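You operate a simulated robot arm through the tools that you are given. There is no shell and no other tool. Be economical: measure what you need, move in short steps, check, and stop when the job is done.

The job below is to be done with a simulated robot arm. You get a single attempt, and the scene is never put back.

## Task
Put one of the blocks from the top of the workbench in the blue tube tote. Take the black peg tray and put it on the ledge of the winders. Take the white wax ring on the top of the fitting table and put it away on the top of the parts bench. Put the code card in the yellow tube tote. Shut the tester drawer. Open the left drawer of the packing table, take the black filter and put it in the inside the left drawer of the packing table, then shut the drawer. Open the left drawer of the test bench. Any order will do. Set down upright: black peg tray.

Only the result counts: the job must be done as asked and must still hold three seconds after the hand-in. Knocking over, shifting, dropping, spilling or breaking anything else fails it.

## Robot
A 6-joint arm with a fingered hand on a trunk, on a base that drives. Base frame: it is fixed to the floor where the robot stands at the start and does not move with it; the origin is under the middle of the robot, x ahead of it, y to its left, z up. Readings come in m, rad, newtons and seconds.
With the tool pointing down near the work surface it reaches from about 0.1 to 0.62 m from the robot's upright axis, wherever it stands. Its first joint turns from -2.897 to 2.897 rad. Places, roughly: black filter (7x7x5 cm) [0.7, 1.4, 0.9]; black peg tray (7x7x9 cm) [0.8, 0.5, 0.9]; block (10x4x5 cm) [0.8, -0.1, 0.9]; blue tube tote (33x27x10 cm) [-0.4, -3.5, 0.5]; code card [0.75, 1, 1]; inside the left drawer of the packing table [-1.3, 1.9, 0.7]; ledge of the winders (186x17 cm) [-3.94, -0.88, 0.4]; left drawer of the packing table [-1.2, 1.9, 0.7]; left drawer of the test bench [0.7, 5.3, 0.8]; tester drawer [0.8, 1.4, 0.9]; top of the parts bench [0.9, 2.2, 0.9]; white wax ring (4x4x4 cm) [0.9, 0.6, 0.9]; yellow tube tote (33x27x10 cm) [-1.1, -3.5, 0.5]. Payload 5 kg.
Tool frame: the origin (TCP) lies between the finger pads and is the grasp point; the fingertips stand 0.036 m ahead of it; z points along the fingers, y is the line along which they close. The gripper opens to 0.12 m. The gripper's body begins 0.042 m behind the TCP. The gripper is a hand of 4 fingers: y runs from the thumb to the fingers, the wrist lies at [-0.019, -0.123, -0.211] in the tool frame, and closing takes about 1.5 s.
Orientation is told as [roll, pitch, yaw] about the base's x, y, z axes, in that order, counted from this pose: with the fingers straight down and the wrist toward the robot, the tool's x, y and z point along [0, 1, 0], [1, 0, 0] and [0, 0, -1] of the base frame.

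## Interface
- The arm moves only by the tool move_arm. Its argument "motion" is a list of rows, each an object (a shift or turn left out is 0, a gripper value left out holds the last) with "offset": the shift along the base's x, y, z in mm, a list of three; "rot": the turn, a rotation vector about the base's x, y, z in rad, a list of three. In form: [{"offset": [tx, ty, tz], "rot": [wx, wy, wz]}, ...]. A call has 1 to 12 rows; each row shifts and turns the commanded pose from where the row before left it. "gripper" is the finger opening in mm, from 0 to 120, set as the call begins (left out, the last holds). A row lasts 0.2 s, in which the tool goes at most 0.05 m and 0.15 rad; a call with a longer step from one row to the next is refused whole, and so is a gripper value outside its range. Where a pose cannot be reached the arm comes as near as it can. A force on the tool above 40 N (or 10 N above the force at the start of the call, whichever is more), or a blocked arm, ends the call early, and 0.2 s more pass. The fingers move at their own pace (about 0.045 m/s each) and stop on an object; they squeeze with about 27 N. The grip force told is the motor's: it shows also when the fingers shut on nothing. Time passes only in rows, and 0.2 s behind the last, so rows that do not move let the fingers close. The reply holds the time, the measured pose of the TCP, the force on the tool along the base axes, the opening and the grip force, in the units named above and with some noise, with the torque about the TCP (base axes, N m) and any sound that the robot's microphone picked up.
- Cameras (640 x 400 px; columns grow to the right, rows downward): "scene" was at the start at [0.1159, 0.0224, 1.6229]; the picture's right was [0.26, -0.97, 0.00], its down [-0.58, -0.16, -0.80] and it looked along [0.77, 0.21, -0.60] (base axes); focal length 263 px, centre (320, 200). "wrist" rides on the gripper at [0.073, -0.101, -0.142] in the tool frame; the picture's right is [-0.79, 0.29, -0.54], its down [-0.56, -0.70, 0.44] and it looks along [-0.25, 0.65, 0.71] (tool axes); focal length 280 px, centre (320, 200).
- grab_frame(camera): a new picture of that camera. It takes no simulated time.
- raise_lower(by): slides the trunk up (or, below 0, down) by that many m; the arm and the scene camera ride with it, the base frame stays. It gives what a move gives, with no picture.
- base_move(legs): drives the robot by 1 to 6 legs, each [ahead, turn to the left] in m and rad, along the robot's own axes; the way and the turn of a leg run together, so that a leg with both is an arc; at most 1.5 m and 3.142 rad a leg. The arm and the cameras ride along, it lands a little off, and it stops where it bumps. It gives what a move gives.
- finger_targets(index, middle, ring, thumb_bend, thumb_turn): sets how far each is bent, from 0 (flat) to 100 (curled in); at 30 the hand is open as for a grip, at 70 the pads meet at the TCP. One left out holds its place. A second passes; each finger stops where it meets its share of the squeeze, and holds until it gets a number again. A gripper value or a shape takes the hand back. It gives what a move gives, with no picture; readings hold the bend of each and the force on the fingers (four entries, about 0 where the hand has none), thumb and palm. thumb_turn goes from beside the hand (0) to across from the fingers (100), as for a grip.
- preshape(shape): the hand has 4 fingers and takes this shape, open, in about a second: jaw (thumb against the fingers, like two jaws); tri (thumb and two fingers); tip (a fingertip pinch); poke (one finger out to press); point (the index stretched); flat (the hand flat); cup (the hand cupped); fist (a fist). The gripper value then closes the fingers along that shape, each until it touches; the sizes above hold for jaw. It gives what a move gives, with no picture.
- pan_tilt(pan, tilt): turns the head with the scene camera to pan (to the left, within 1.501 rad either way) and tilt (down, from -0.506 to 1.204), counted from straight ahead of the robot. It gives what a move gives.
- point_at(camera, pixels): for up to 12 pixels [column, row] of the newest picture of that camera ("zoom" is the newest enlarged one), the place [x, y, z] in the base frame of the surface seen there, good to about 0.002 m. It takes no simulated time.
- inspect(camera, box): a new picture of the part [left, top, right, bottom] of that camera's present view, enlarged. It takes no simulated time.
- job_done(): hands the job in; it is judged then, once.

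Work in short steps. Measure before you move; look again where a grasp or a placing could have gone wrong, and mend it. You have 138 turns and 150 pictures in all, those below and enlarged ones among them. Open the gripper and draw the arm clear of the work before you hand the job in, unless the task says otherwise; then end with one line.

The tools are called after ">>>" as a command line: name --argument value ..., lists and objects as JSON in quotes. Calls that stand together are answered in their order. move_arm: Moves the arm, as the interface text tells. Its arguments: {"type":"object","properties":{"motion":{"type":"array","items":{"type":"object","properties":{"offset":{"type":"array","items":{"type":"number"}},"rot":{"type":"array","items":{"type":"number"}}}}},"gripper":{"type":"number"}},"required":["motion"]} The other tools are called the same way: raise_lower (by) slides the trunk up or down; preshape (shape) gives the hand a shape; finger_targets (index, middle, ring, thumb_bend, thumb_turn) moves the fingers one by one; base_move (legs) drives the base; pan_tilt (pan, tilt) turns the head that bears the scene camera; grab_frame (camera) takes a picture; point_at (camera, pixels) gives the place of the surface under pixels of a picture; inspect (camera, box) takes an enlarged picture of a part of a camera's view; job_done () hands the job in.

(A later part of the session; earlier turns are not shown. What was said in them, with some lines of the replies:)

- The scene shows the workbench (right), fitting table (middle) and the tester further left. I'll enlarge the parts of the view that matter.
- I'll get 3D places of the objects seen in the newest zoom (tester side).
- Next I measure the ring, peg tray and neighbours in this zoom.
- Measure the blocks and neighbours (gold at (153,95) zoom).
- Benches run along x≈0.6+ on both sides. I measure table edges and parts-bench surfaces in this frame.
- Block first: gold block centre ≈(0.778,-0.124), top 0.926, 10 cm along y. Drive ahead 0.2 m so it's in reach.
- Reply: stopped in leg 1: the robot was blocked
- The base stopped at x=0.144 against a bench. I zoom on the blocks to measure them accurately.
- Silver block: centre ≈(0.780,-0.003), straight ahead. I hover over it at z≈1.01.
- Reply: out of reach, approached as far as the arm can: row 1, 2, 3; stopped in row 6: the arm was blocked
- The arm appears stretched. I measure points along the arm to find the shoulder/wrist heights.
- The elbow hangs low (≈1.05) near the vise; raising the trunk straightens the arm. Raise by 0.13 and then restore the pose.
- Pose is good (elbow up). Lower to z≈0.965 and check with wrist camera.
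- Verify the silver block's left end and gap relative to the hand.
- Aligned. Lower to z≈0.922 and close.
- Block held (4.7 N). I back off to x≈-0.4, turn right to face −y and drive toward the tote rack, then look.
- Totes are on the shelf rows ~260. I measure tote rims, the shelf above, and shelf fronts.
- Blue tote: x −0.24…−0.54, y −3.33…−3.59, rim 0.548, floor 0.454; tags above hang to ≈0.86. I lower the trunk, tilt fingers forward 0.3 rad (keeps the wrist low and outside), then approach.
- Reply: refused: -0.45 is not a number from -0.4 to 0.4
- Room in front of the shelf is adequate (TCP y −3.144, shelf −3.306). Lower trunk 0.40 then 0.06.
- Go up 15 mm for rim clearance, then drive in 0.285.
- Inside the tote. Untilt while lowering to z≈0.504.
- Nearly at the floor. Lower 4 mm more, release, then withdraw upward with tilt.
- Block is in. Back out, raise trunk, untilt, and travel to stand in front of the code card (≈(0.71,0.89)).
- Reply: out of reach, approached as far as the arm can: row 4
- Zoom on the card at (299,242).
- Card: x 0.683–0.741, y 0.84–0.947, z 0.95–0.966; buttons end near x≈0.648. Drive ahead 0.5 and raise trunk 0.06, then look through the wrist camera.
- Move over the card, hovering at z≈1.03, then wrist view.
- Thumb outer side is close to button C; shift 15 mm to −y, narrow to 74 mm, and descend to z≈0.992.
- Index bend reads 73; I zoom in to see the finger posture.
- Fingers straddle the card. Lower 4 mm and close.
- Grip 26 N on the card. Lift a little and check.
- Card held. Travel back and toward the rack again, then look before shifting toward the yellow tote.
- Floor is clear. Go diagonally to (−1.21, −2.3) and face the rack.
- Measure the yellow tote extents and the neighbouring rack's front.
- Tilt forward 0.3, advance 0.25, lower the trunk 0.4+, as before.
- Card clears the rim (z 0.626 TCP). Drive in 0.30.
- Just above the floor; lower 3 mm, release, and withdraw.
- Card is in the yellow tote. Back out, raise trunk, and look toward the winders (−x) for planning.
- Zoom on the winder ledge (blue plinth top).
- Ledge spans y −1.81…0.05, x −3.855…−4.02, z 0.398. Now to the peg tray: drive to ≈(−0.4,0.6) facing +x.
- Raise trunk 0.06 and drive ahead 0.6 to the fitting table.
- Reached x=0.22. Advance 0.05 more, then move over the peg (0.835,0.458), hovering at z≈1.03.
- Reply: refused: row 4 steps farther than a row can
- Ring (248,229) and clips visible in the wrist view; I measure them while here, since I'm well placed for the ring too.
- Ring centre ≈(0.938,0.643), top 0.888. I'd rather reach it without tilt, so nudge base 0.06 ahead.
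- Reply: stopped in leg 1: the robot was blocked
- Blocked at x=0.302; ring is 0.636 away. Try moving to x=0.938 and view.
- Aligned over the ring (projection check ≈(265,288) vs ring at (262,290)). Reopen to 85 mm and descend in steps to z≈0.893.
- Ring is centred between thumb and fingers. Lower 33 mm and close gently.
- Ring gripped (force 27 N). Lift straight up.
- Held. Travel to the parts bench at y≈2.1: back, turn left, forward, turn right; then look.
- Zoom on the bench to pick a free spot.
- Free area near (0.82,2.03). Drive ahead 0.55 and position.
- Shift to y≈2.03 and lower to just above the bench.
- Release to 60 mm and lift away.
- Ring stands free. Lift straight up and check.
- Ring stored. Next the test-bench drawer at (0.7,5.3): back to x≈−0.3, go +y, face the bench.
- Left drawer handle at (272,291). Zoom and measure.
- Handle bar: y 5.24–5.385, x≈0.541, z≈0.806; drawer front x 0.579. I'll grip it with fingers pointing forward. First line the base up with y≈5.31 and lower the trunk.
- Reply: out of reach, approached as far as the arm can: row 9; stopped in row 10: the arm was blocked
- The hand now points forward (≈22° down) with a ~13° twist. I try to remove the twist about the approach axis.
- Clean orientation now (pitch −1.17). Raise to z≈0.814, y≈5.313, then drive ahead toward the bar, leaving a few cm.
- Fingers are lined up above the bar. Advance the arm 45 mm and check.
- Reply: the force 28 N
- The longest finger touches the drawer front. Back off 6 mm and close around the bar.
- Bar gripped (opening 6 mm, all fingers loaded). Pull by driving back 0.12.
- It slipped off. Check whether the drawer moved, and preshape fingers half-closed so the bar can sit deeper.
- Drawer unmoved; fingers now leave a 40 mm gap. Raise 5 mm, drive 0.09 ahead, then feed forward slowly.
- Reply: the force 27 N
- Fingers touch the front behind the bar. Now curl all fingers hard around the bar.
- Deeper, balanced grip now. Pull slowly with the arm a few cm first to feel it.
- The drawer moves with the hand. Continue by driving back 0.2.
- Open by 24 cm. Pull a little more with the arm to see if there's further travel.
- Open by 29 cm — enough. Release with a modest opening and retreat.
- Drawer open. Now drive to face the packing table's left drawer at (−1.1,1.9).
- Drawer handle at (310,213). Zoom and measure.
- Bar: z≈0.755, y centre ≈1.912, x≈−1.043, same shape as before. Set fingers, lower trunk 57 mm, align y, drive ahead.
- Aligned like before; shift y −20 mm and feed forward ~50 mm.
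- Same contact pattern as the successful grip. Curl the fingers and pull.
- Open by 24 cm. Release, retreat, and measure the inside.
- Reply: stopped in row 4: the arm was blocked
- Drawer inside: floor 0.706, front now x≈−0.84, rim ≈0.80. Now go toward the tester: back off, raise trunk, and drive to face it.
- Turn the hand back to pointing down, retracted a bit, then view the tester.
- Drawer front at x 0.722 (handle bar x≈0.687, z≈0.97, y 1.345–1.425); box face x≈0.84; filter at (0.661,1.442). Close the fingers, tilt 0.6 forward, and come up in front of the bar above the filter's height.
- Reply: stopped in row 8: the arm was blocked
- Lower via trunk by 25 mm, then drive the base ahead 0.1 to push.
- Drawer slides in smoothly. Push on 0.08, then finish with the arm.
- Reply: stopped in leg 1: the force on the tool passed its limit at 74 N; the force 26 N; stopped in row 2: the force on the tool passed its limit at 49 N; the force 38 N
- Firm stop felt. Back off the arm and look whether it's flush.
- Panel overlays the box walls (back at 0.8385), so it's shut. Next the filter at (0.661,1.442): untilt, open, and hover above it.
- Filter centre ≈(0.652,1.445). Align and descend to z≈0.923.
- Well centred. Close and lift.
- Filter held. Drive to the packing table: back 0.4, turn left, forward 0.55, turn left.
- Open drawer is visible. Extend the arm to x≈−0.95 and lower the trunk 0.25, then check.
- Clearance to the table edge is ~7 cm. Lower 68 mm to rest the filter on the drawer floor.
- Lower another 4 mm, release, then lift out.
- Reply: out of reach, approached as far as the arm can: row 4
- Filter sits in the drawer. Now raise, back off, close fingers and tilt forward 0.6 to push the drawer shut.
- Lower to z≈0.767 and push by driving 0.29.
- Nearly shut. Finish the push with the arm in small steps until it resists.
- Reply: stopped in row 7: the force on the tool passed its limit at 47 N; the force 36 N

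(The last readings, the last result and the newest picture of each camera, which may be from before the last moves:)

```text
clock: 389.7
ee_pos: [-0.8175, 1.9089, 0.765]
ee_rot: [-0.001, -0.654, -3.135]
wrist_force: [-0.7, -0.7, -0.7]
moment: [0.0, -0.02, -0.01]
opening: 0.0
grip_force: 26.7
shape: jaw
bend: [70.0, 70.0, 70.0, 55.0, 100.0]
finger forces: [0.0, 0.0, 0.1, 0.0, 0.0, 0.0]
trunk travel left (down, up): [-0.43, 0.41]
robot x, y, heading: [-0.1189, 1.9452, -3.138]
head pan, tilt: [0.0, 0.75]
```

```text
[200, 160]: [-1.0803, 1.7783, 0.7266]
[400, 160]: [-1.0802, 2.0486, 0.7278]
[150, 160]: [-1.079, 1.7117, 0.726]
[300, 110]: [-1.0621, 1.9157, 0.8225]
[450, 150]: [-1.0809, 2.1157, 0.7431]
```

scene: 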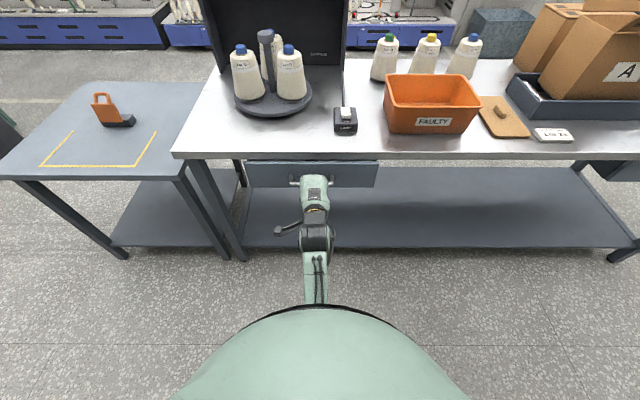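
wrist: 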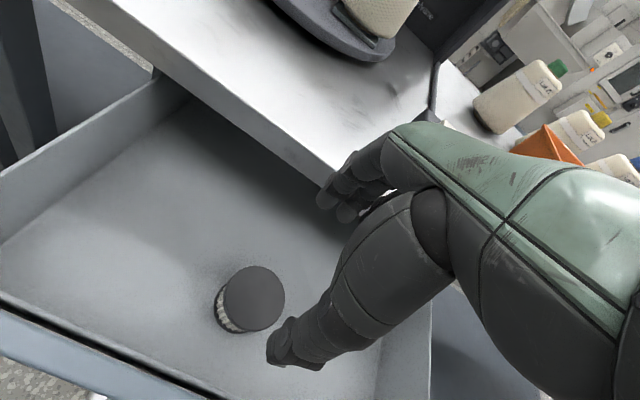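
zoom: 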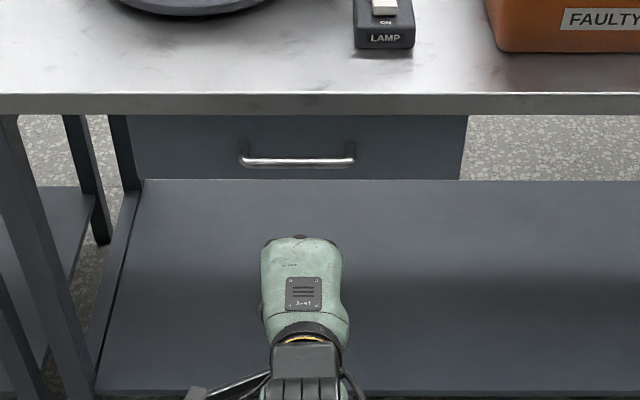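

Shut (front back at −1.080). Last: the peg tray. Raise trunk, untilt, drive to the fitting table at y≈0.6.

>>> raise_lower --by 0.34

>>> move_arm --motion '[{"offset": [10, 0, 12], "rot": [0, -0.13, 0]}, {"offset": [10, 0, 12], "rot": [0, -0.13, 0]}, {"offset": [20, 0, 12], "rot": [0, -0.13, 0]}, {"offset": [30, 0, 12], "rot": [0, -0.13, 0]}, {"offset": [30, 0, 12], "rot": [0, -0.135, 0]}, {"offset": [30, 0, 0]}]' --gripper 85

>>> base_move --legs '[[0, 1.571], [1.345, 0], [0, 1.571], [0.3, 0]]'

>>> pan_tilt --pan -0.25 --tilt 0.9

>>> grab_frame --camera "scene"

```text
clock: 393.1
ee_pos: [-0.8177, 1.91, 1.1053]
ee_rot: [-0.003, -0.654, -3.134]
wrist_force: [0.2, -0.9, -0.1]
moment: [0.01, 0.03, -0.04]
opening: 0.0
grip_force: 27.0
shape: jaw
bend: [70.0, 70.0, 70.0, 55.0, 100.0]
finger forces: [0.1, 0.0, 0.0, 0.0, 0.0, 0.0]
trunk travel left (down, up): [-0.77, 0.07]
robot x, y, heading: [-0.1221, 1.9426, -3.138]
head pan, tilt: [0.0, 0.75]
```

```text
clock: 394.5
ee_pos: [-0.6834, 1.9095, 1.1667]
ee_rot: [0.001, -0.001, -3.136]
wrist_force: [0.0, -0.1, -0.6]
moment: [0.02, 0.01, 0.04]
opening: 0.0848
grip_force: 0.1
shape: jaw
bend: [27.0, 37.0, 35.0, 59.0, 99.0]
finger forces: [0.0, 0.0, 0.1, 0.0, 0.0, 0.0]
trunk travel left (down, up): [-0.77, 0.07]
robot x, y, heading: [-0.1185, 1.9458, -3.135]
head pan, tilt: [0.0, 0.75]
```

```text
clock: 412.7
ee_pos: [0.7484, 0.6533, 1.1663]
ee_rot: [0.002, -0.001, 0.007]
wrist_force: [0.2, 0.4, 0.1]
moment: [-0.01, -0.01, 0.0]
opening: 0.0852
grip_force: 0.1
shape: jaw
bend: [27.0, 37.0, 35.0, 59.0, 99.0]
finger forces: [0.1, 0.0, 0.0, 0.0, 0.1, 0.0]
trunk travel left (down, up): [-0.77, 0.07]
robot x, y, heading: [0.1807, 0.6133, 0.009]
head pan, tilt: [0.0, 0.75]
```

```text
clock: 413.5
ee_pos: [0.7475, 0.6534, 1.1652]
ee_rot: [-0.001, 0.0, 0.007]
wrist_force: [-0.4, -0.1, 0.1]
moment: [0.01, 0.03, -0.01]
opening: 0.0852
grip_force: 0.0
shape: jaw
bend: [27.0, 37.0, 35.0, 59.0, 99.0]
finger forces: [0.0, 0.0, 0.0, 0.0, 0.1, 0.1]
trunk travel left (down, up): [-0.77, 0.07]
robot x, y, heading: [0.1774, 0.6175, 0.006]
head pan, tilt: [-0.25, 0.901]
```

```text
42 pictures are left
```

scene: 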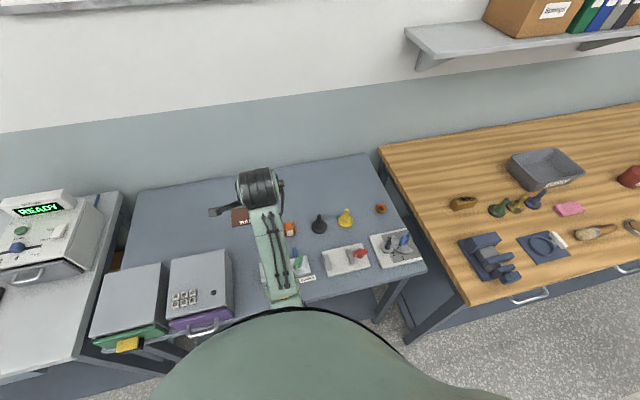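

Advance 0.1, then swing over the peg and hover at z≈1.03.

>>> base_move --legs '[[0.1, 0]]'

>>> move_arm --motion '[{"offset": [-3, -45, 0]}, {"offset": [-3, -45, 0]}, {"offset": [-3, -45, 0]}, {"offset": [-3, -45, 0]}, {"offset": [0, -16, -40]}, {"offset": [0, 0, -45]}, {"offset": [0, 0, -40]}]'

>>> grab_frame --camera "wrist"

>>> inspect --camera "scene" --box '[240, 120, 440, 260]'

```text
clock: 414.7
ee_pos: [0.8478, 0.655, 1.1661]
ee_rot: [-0.001, -0.001, 0.007]
wrist_force: [0.3, 0.7, 0.1]
moment: [0.02, -0.01, -0.01]
opening: 0.085
grip_force: 0.1
shape: jaw
bend: [27.0, 37.0, 35.0, 59.0, 99.0]
finger forces: [0.0, 0.1, 0.0, 0.1, 0.1, 0.1]
trunk travel left (down, up): [-0.77, 0.07]
robot x, y, heading: [0.282, 0.6167, 0.004]
head pan, tilt: [-0.25, 0.901]
```

```text
clock: 416.3
ee_pos: [0.8355, 0.4586, 1.0405]
ee_rot: [0.0, 0.001, 0.005]
wrist_force: [0.4, -0.8, 0.1]
moment: [0.02, 0.02, 0.01]
opening: 0.0849
grip_force: 0.1
shape: jaw
bend: [27.0, 37.0, 35.0, 59.0, 99.0]
finger forces: [0.1, 0.0, 0.1, 0.0, 0.1, 0.0]
trunk travel left (down, up): [-0.77, 0.07]
robot x, y, heading: [0.2768, 0.6153, 0.005]
head pan, tilt: [-0.25, 0.901]
```

```text
41 pictures are left
```

wrist: 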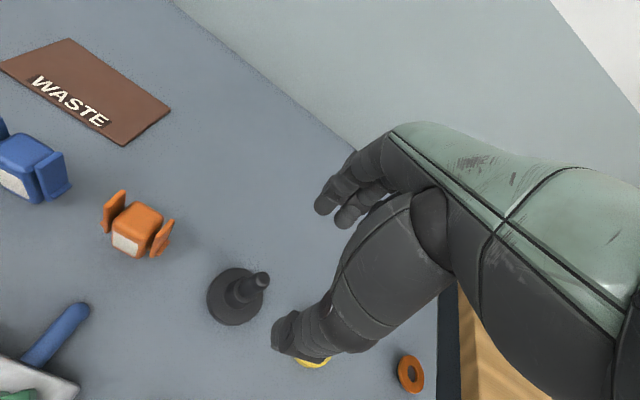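

```text
2.86 times, centred on (340, 190) of scene
```

zoom: 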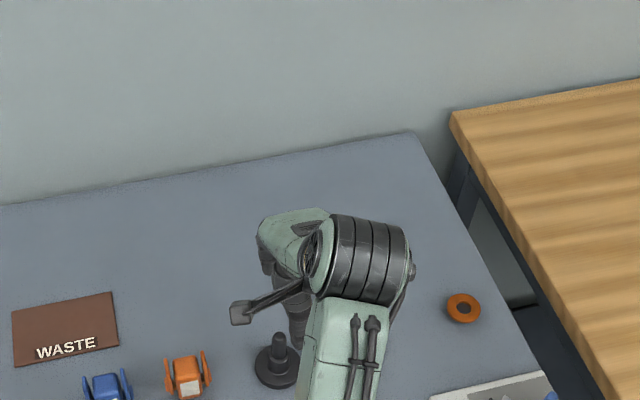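

Measure the peg position from the wrist view.

>>> point_at --camera "wrist" --pixels '[[261, 278], [263, 283], [250, 290], [215, 300], [258, 312], [235, 320], [240, 270]]'

```text
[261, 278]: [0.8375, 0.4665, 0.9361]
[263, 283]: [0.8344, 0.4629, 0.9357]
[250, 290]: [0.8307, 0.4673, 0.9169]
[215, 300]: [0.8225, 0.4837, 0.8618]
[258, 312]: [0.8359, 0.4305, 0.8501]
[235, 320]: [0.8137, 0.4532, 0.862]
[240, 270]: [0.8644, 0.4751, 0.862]
```

Peg ≈(0.836,0.462), top 0.937. Descend to z≈0.922 and close on the stem.

>>> move_arm --motion '[{"offset": [0, 3, -40]}, {"offset": [0, 0, -45]}, {"offset": [0, 0, -34]}]'

>>> grab_frame --camera "wrist"

```text
clock: 417.1
ee_pos: [0.8355, 0.461, 0.9217]
ee_rot: [0.0, -0.001, 0.008]
wrist_force: [0.1, 1.0, -0.4]
moment: [0.0, -0.02, 0.02]
opening: 0.0851
grip_force: 0.1
shape: jaw
bend: [27.0, 37.0, 35.0, 59.0, 99.0]
finger forces: [0.0, 0.1, 0.0, 0.0, 0.1, 0.1]
trunk travel left (down, up): [-0.77, 0.07]
robot x, y, heading: [0.2771, 0.6183, 0.006]
head pan, tilt: [-0.25, 0.901]
```

```text
39 pictures are left
```

wrist: 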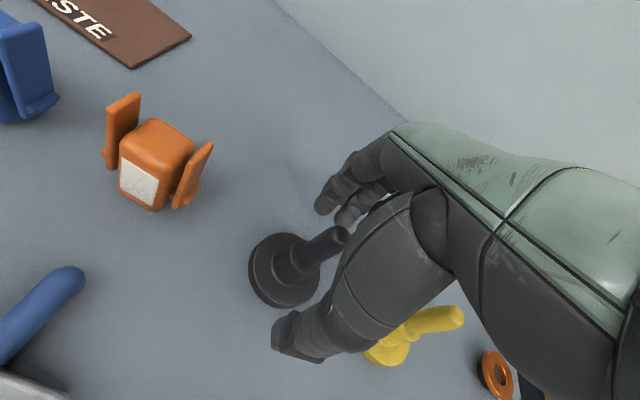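

Stem is between thumb and fingers. Close.

>>> move_arm --motion '[{}, {}, {}, {}, {}, {}, {}, {}, {}, {}]' --gripper 3

>>> grab_frame --camera "wrist"

```text
clock: 419.3
ee_pos: [0.8338, 0.461, 0.9238]
ee_rot: [-0.001, -0.006, 0.006]
wrist_force: [-0.7, -3.0, 22.8]
moment: [0.17, -0.73, -0.09]
opening: 0.0078
grip_force: 27.4
shape: jaw
bend: [72.0, 70.0, 70.0, 75.0, 100.0]
finger forces: [46.2, 0.0, 0.0, 0.0, 21.6, 0.1]
trunk travel left (down, up): [-0.77, 0.07]
robot x, y, heading: [0.2812, 0.6191, 0.005]
head pan, tilt: [-0.25, 0.901]
```

```text
38 pictures are left
```

wrist: 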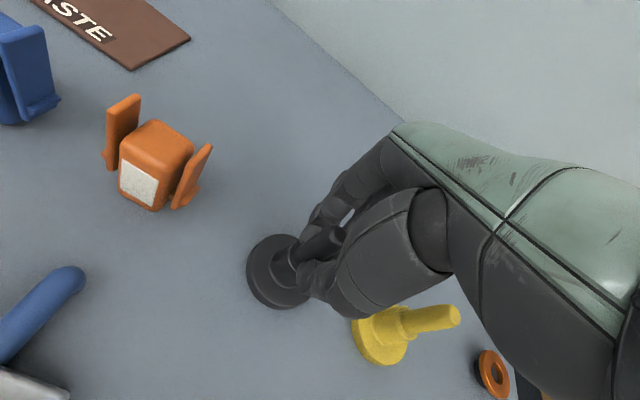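

Index and thumb pinch the stem with some downward push on the collar. Lift gently and check.

>>> move_arm --motion '[{"offset": [0, 0, 6]}, {"offset": [0, 0, 14]}, {"offset": [0, 0, 25]}]'

>>> grab_frame --camera "wrist"

```text
clock: 420.1
ee_pos: [0.8365, 0.462, 0.9654]
ee_rot: [0.003, 0.002, 0.008]
wrist_force: [-0.9, 0.5, -0.8]
moment: [0.01, 0.03, 0.0]
opening: 0.0069
grip_force: 27.2
shape: jaw
bend: [72.0, 70.0, 70.0, 75.0, 100.0]
finger forces: [16.5, 0.0, 0.1, 0.0, 21.5, 0.0]
trunk travel left (down, up): [-0.77, 0.07]
robot x, y, heading: [0.2782, 0.6158, 0.008]
head pan, tilt: [-0.25, 0.901]
```

```text
37 pictures are left
```

wrist: 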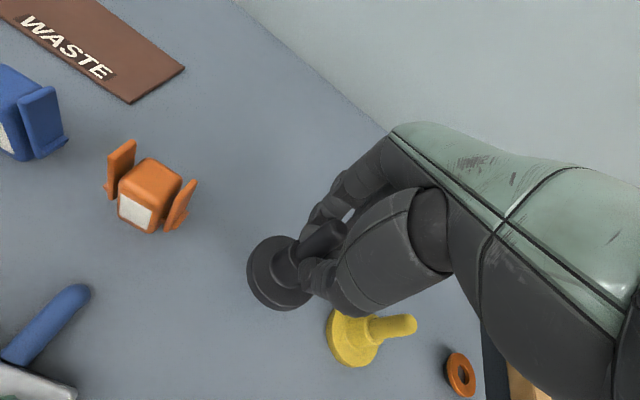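

Tray lifted level. Raise it and drive along the known-clear route to ≈(−1.2,−1.9), then face the winders.

>>> move_arm --motion '[{"offset": [0, 0, 40]}, {"offset": [-10, 0, 40]}, {"offset": [-10, 20, 10]}]'

>>> base_move --legs '[[-0.58, 0], [0, -1.922], [1.33, 0], [1.33, 0], [0, -1.225]]'

>>> pan_tilt --pan -0.1 --tilt 0.35

>>> grab_frame --camera "scene"

>>> grab_frame --camera "wrist"

```text
clock: 420.9
ee_pos: [0.8161, 0.4839, 1.0571]
ee_rot: [0.002, 0.0, 0.007]
wrist_force: [0.1, 0.5, -0.7]
moment: [-0.05, -0.01, 0.01]
opening: 0.0073
grip_force: 27.1
shape: jaw
bend: [72.0, 70.0, 70.0, 75.0, 100.0]
finger forces: [16.4, 0.0, 0.0, 0.0, 21.7, 0.0]
trunk travel left (down, up): [-0.77, 0.07]
robot x, y, heading: [0.2755, 0.6166, 0.006]
head pan, tilt: [-0.25, 0.901]
```

```text
clock: 447.4
ee_pos: [-1.7397, -1.7559, 1.0556]
ee_rot: [0.002, 0.001, -3.132]
wrist_force: [0.0, 0.4, 0.1]
moment: [0.01, -0.05, 0.0]
opening: 0.007
grip_force: 26.6
shape: jaw
bend: [72.0, 70.0, 70.0, 76.0, 100.0]
finger forces: [16.4, 0.0, 0.0, 0.0, 20.0, 0.1]
trunk travel left (down, up): [-0.77, 0.07]
robot x, y, heading: [-1.2006, -1.8924, -3.131]
head pan, tilt: [-0.25, 0.901]
```

```text
clock: 448.4
ee_pos: [-1.74, -1.7565, 1.0571]
ee_rot: [0.001, 0.0, -3.132]
wrist_force: [0.5, 0.5, -1.1]
moment: [0.0, 0.01, 0.0]
opening: 0.0068
grip_force: 26.7
shape: jaw
bend: [72.0, 70.0, 70.0, 76.0, 100.0]
finger forces: [16.2, 0.0, 0.0, 0.0, 20.0, 0.1]
trunk travel left (down, up): [-0.77, 0.07]
robot x, y, heading: [-1.2049, -1.8931, -3.133]
head pan, tilt: [-0.099, 0.351]
```

```text
36 pictures are left
```

scene: 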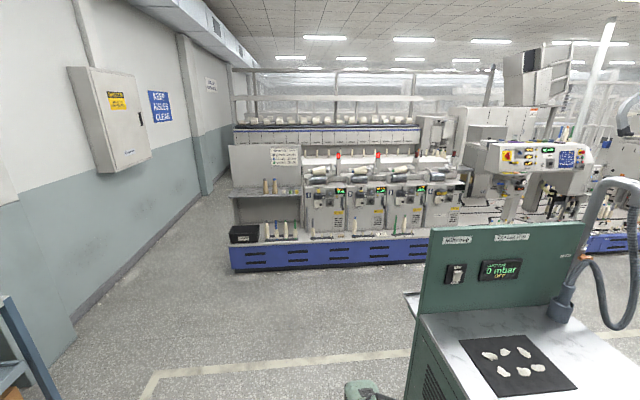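

```text
35 pictures are left
```

wrist: 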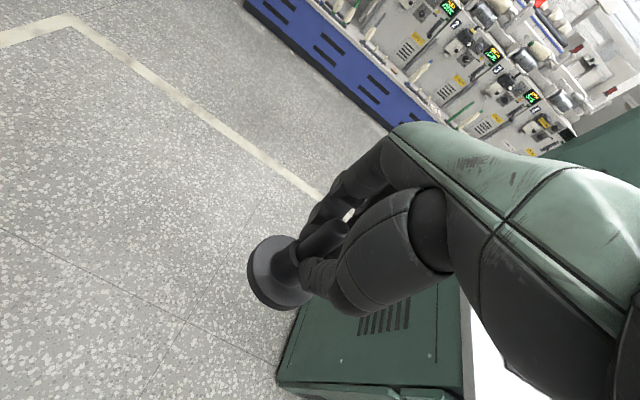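

The green machine is near on the right. Measure its side and the ledge.

>>> point_at --camera "scene" --pixels '[[425, 290], [410, 300], [416, 350], [412, 390], [430, 240], [590, 230], [640, 380], [300, 262], [380, 260]]'

>>> inspect --camera "scene" --box '[220, 160, 480, 280]'

```text
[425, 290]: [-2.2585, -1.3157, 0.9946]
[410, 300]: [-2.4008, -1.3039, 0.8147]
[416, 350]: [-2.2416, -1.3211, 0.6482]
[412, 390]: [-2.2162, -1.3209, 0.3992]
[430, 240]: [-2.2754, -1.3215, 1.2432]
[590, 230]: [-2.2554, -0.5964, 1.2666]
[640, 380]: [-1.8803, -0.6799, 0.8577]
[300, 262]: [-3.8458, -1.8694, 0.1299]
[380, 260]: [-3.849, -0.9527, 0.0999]
```

```text
2.46 times, centred on (350, 220) of scene
```

zoom: 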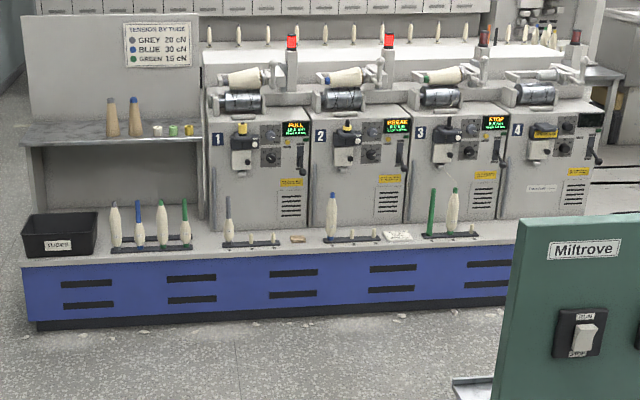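

Lane at y≈−1.9 is clear. Drive ahead 1.7 to x≈−2.9 and look at the ledge along its length.

>>> base_move --legs '[[1.0, 0], [0.75, 0]]'

>>> pan_tilt --pan -0.75 --tilt 0.6

>>> grab_frame --camera "scene"

```text
clock: 458.2
ee_pos: [-3.4964, -1.7778, 1.0555]
ee_rot: [0.002, 0.0, -3.127]
wrist_force: [-0.2, 0.4, -0.5]
moment: [-0.01, -0.01, 0.0]
opening: 0.007
grip_force: 27.1
shape: jaw
bend: [72.0, 70.0, 70.0, 76.0, 100.0]
finger forces: [16.2, 0.0, 0.1, 0.0, 20.2, 0.0]
trunk travel left (down, up): [-0.77, 0.07]
robot x, y, heading: [-2.9591, -1.9099, -3.127]
head pan, tilt: [-0.099, 0.351]
```

```text
clock: 459.2
ee_pos: [-3.4974, -1.7768, 1.0567]
ee_rot: [0.002, 0.0, -3.125]
wrist_force: [0.5, 0.5, -0.2]
moment: [0.0, 0.02, 0.0]
opening: 0.007
grip_force: 27.1
shape: jaw
bend: [72.0, 70.0, 70.0, 76.0, 100.0]
finger forces: [16.2, 0.0, 0.0, 0.0, 20.3, 0.0]
trunk travel left (down, up): [-0.77, 0.07]
robot x, y, heading: [-2.9597, -1.9126, -3.125]
head pan, tilt: [-0.75, 0.6]
```

```text
33 pictures are left
```

scene: 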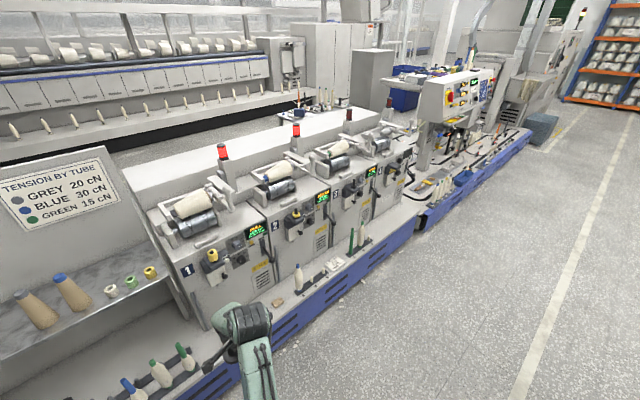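

Zoom on the ledge in front of units 2–4.

>>> inspect --camera "scene" --box '[250, 160, 450, 310]'

>>> point_at --camera "zoom" --pixels '[[400, 180], [440, 150], [475, 130], [500, 115], [370, 205], [430, 175], [340, 230], [460, 110], [240, 290], [120, 330], [290, 245]]'

```text
2.67 times, centred on (350, 235) of scene
```

zoom: 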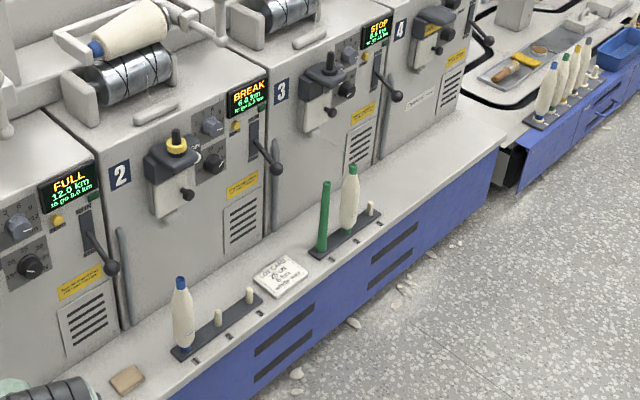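

```text
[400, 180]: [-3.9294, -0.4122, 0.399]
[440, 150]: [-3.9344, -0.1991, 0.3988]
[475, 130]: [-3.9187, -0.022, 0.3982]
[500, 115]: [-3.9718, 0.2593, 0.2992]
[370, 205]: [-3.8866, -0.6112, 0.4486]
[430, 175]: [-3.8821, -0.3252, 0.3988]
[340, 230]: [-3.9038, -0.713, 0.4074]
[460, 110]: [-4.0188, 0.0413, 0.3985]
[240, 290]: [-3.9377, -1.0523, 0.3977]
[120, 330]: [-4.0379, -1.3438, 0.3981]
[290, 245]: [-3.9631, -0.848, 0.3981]
```

Free stretch in front of unit 4 (y −0.55…0.05). Drive along the aisle to y≈−0.42 and face the ledge.

>>> base_move --legs '[[0, -1.587], [1.49, 0], [0, 1.571]]'

>>> pan_tilt --pan -0.1 --tilt 0.75

>>> grab_frame --camera "scene"

```text
clock: 476.4
ee_pos: [-3.4892, -0.2817, 1.0557]
ee_rot: [0.003, 0.0, 3.128]
wrist_force: [-0.1, 0.2, -1.2]
moment: [0.04, -0.04, -0.03]
opening: 0.0068
grip_force: 27.4
shape: jaw
bend: [72.0, 70.0, 70.0, 76.0, 100.0]
finger forces: [17.2, 0.0, 0.1, 0.1, 20.1, 0.0]
trunk travel left (down, up): [-0.77, 0.07]
robot x, y, heading: [-2.9523, -0.432, 3.124]
head pan, tilt: [-0.75, 0.6]
```

```text
clock: 477.4
ee_pos: [-3.4897, -0.282, 1.0567]
ee_rot: [0.002, -0.001, 3.128]
wrist_force: [0.0, -0.1, 0.0]
moment: [0.02, -0.04, -0.02]
opening: 0.007
grip_force: 26.7
shape: jaw
bend: [72.0, 70.0, 70.0, 76.0, 100.0]
finger forces: [17.2, 0.0, 0.1, 0.0, 20.1, 0.1]
trunk travel left (down, up): [-0.77, 0.07]
robot x, y, heading: [-2.9552, -0.4315, 3.124]
head pan, tilt: [-0.099, 0.75]
```

```text
31 pictures are left
```

scene: 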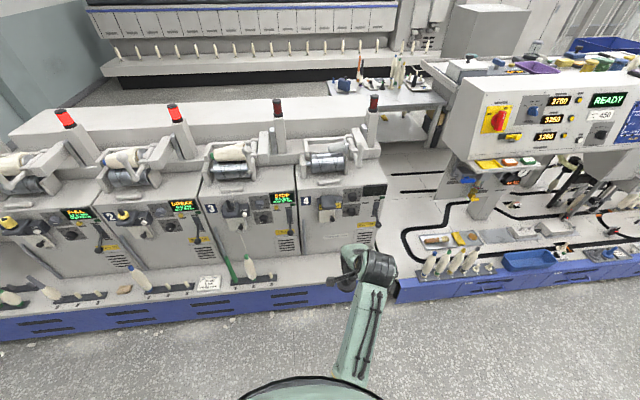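

Measure unit 4's protrusions and the free ledge spot.

>>> point_at --camera "scene" --pixels '[[300, 272], [320, 270], [335, 262], [325, 205], [378, 207], [374, 190], [330, 240], [290, 280], [255, 275]]'

>>> raise_lower --by -0.4

```text
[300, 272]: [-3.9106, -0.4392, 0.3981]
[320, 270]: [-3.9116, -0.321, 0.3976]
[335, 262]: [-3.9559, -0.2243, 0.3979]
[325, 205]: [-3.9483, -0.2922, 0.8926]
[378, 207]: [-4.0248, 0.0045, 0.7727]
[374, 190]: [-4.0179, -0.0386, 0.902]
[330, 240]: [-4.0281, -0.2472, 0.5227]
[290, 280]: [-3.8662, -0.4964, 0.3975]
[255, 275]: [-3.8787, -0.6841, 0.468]
```

```text
clock: 481.2
ee_pos: [-3.4896, -0.2827, 0.6556]
ee_rot: [0.0, 0.001, 3.128]
wrist_force: [0.0, -0.2, -0.7]
moment: [-0.01, 0.01, -0.07]
opening: 0.0067
grip_force: 27.1
shape: jaw
bend: [72.0, 70.0, 70.0, 76.0, 100.0]
finger forces: [17.1, 0.1, 0.1, 0.0, 20.3, 0.0]
trunk travel left (down, up): [-0.37, 0.47]
robot x, y, heading: [-2.9556, -0.4323, 3.128]
head pan, tilt: [-0.099, 0.75]
```

Lower 0.14 more (tray bottom ≈3–4 cm above ledge), then drive 0.42 ahead.

>>> raise_lower --by -0.13

>>> base_move --legs '[[0.42, 0]]'

>>> grab_frame --camera "scene"

>>> grab_frame --camera "wrist"

```text
clock: 482.8
ee_pos: [-3.4905, -0.2824, 0.526]
ee_rot: [0.001, 0.0, 3.127]
wrist_force: [0.0, -0.1, 0.1]
moment: [-0.01, 0.03, 0.03]
opening: 0.0069
grip_force: 27.2
shape: jaw
bend: [72.0, 70.0, 70.0, 76.0, 100.0]
finger forces: [17.0, 0.0, 0.0, 0.0, 20.5, 0.0]
trunk travel left (down, up): [-0.24, 0.6]
robot x, y, heading: [-2.9596, -0.4326, 3.127]
head pan, tilt: [-0.099, 0.75]
```

```text
clock: 485.6
ee_pos: [-3.9096, -0.2741, 0.5266]
ee_rot: [0.001, -0.001, 3.125]
wrist_force: [-0.4, -0.3, -0.8]
moment: [0.01, 0.01, 0.01]
opening: 0.0068
grip_force: 26.8
shape: jaw
bend: [72.0, 70.0, 70.0, 76.0, 100.0]
finger forces: [17.0, 0.0, 0.0, 0.0, 20.4, 0.1]
trunk travel left (down, up): [-0.24, 0.6]
robot x, y, heading: [-3.3775, -0.4236, 3.128]
head pan, tilt: [-0.099, 0.75]
```

```text
30 pictures are left
```

scene: 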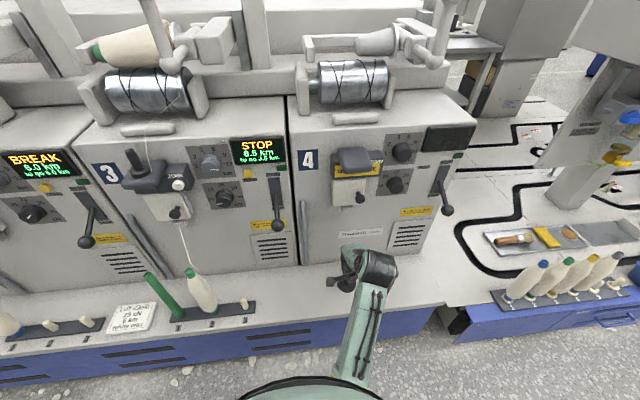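

```text
29 pictures are left
```

wrist: 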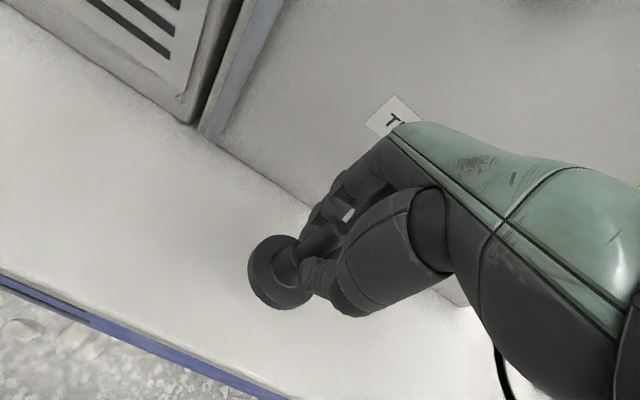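

Over the ledge. Move 20 mm further in and lower to z≈0.478, then feel for contact.

>>> move_arm --motion '[{"offset": [-20, 0, 0]}, {"offset": [0, 0, -30]}, {"offset": [0, 0, -18]}]'

>>> grab_frame --camera "wrist"

>>> point_at --camera "wrist" --pixels '[[252, 290], [275, 245], [290, 308], [240, 320]]'

```text
clock: 486.4
ee_pos: [-3.9289, -0.2746, 0.4778]
ee_rot: [0.001, 0.001, 3.125]
wrist_force: [0.1, 0.7, -0.7]
moment: [-0.01, -0.03, -0.01]
opening: 0.0068
grip_force: 27.4
shape: jaw
bend: [72.0, 70.0, 70.0, 76.0, 100.0]
finger forces: [17.0, 0.0, 0.1, 0.0, 20.6, 0.0]
trunk travel left (down, up): [-0.24, 0.6]
robot x, y, heading: [-3.3784, -0.4245, 3.123]
head pan, tilt: [-0.099, 0.75]
```

```text
28 pictures are left
```

wrist: 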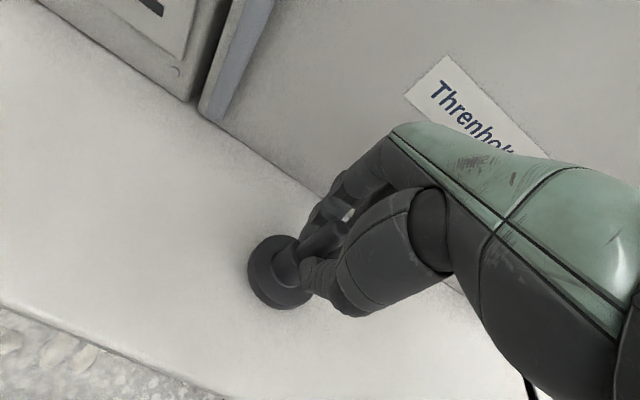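

```text
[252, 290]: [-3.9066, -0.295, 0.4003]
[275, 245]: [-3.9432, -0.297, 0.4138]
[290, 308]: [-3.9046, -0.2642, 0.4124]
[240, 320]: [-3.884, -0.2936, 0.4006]
```

Disk bottom is ~2–4 mm above the ledge. Lower in 1.5 mm steps.

>>> move_arm --motion '[{"offset": [0, 0, -1.5]}, {"offset": [0, 0, -1.5]}]'

>>> move_arm --motion '[{"offset": [0, 0, -1]}]'

```text
clock: 487.0
ee_pos: [-3.9287, -0.2749, 0.4764]
ee_rot: [0.002, -0.003, 3.128]
wrist_force: [1.8, -0.3, 6.0]
moment: [-0.04, 0.1, -0.01]
opening: 0.0072
grip_force: 27.2
shape: jaw
bend: [72.0, 70.0, 70.0, 75.0, 100.0]
finger forces: [21.0, 0.0, 0.0, 0.0, 22.9, 0.0]
trunk travel left (down, up): [-0.24, 0.6]
robot x, y, heading: [-3.3785, -0.4255, 3.124]
head pan, tilt: [-0.099, 0.75]
```

```text
clock: 487.4
ee_pos: [-3.9303, -0.2758, 0.4739]
ee_rot: [0.0, -0.003, 3.125]
wrist_force: [2.3, 1.0, 10.9]
moment: [-0.1, 0.21, 0.0]
opening: 0.007
grip_force: 27.6
shape: jaw
bend: [72.0, 70.0, 70.0, 75.0, 100.0]
finger forces: [25.6, 0.0, 0.0, 0.1, 24.9, 0.0]
trunk travel left (down, up): [-0.24, 0.6]
robot x, y, heading: [-3.3782, -0.4261, 3.121]
head pan, tilt: [-0.099, 0.75]
```

Tray is seated (11 N contact). Open the fingers.

>>> move_arm --motion '[{}, {}, {}, {}, {}, {}, {}, {}]' --gripper 85

>>> grab_frame --camera "wrist"

```text
clock: 489.2
ee_pos: [-3.9293, -0.2748, 0.4738]
ee_rot: [0.003, 0.001, 3.124]
wrist_force: [0.1, 0.1, -0.2]
moment: [-0.01, -0.02, 0.01]
opening: 0.0848
grip_force: 0.1
shape: jaw
bend: [27.0, 37.0, 35.0, 59.0, 99.0]
finger forces: [0.0, 0.0, 0.0, 0.0, 0.1, 0.0]
trunk travel left (down, up): [-0.24, 0.6]
robot x, y, heading: [-3.3772, -0.4211, 3.126]
head pan, tilt: [-0.099, 0.75]
```

```text
27 pictures are left
```

wrist: 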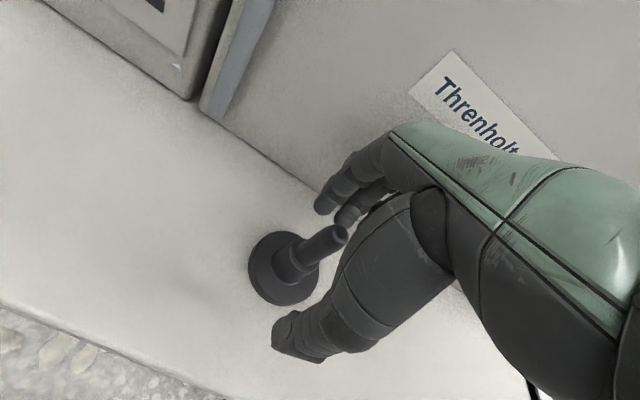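

Tray stands upright. Lift 90 mm, back away, and take a final look.

>>> move_arm --motion '[{"offset": [0, 0, 25]}, {"offset": [0, 0, 35]}, {"offset": [0, 0, 30]}]'

>>> base_move --legs '[[-0.35, 0]]'

>>> inspect --camera "scene" --box '[200, 180, 460, 340]'

```text
clock: 490.0
ee_pos: [-3.9282, -0.2735, 0.5646]
ee_rot: [0.002, 0.0, 3.125]
wrist_force: [-0.1, 0.1, -0.5]
moment: [0.0, -0.01, 0.03]
opening: 0.0846
grip_force: 0.1
shape: jaw
bend: [27.0, 37.0, 35.0, 59.0, 99.0]
finger forces: [0.0, 0.0, 0.0, 0.1, 0.0, 0.0]
trunk travel left (down, up): [-0.24, 0.6]
robot x, y, heading: [-3.3719, -0.4243, 3.126]
head pan, tilt: [-0.099, 0.75]
```

```text
clock: 492.4
ee_pos: [-3.5799, -0.2801, 0.564]
ee_rot: [0.002, 0.0, 3.123]
wrist_force: [0.2, 0.4, -0.1]
moment: [0.01, 0.01, 0.0]
opening: 0.0853
grip_force: 0.1
shape: jaw
bend: [27.0, 37.0, 35.0, 59.0, 99.0]
finger forces: [0.0, 0.1, 0.0, 0.0, 0.0, 0.0]
trunk travel left (down, up): [-0.24, 0.6]
robot x, y, heading: [-3.0277, -0.4358, 3.123]
head pan, tilt: [-0.099, 0.75]
```

```text
2.46 times, centred on (330, 260) of scene
```

zoom: 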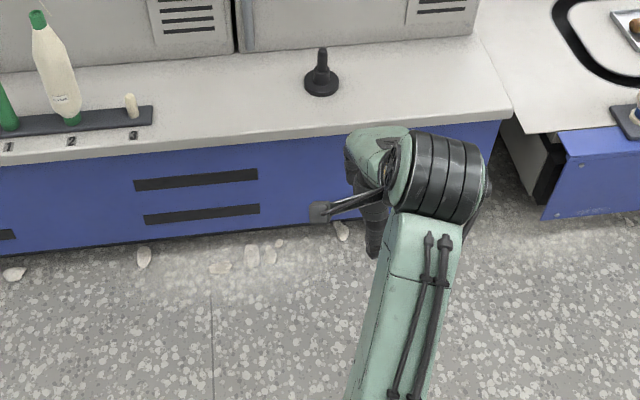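

Everything is in place: the tray is upright on the ledge at zoom (322,75), the hand is open and the arm is clear. Handing in.

>>> job_done

```text
The job is handed in.
```

All seven parts of the job are done and it is handed in, though I didn't go back to re-check the earlier placements before handing in. The tester drawer looked flush and stopped firmly when I pushed it, so I took it as shut.
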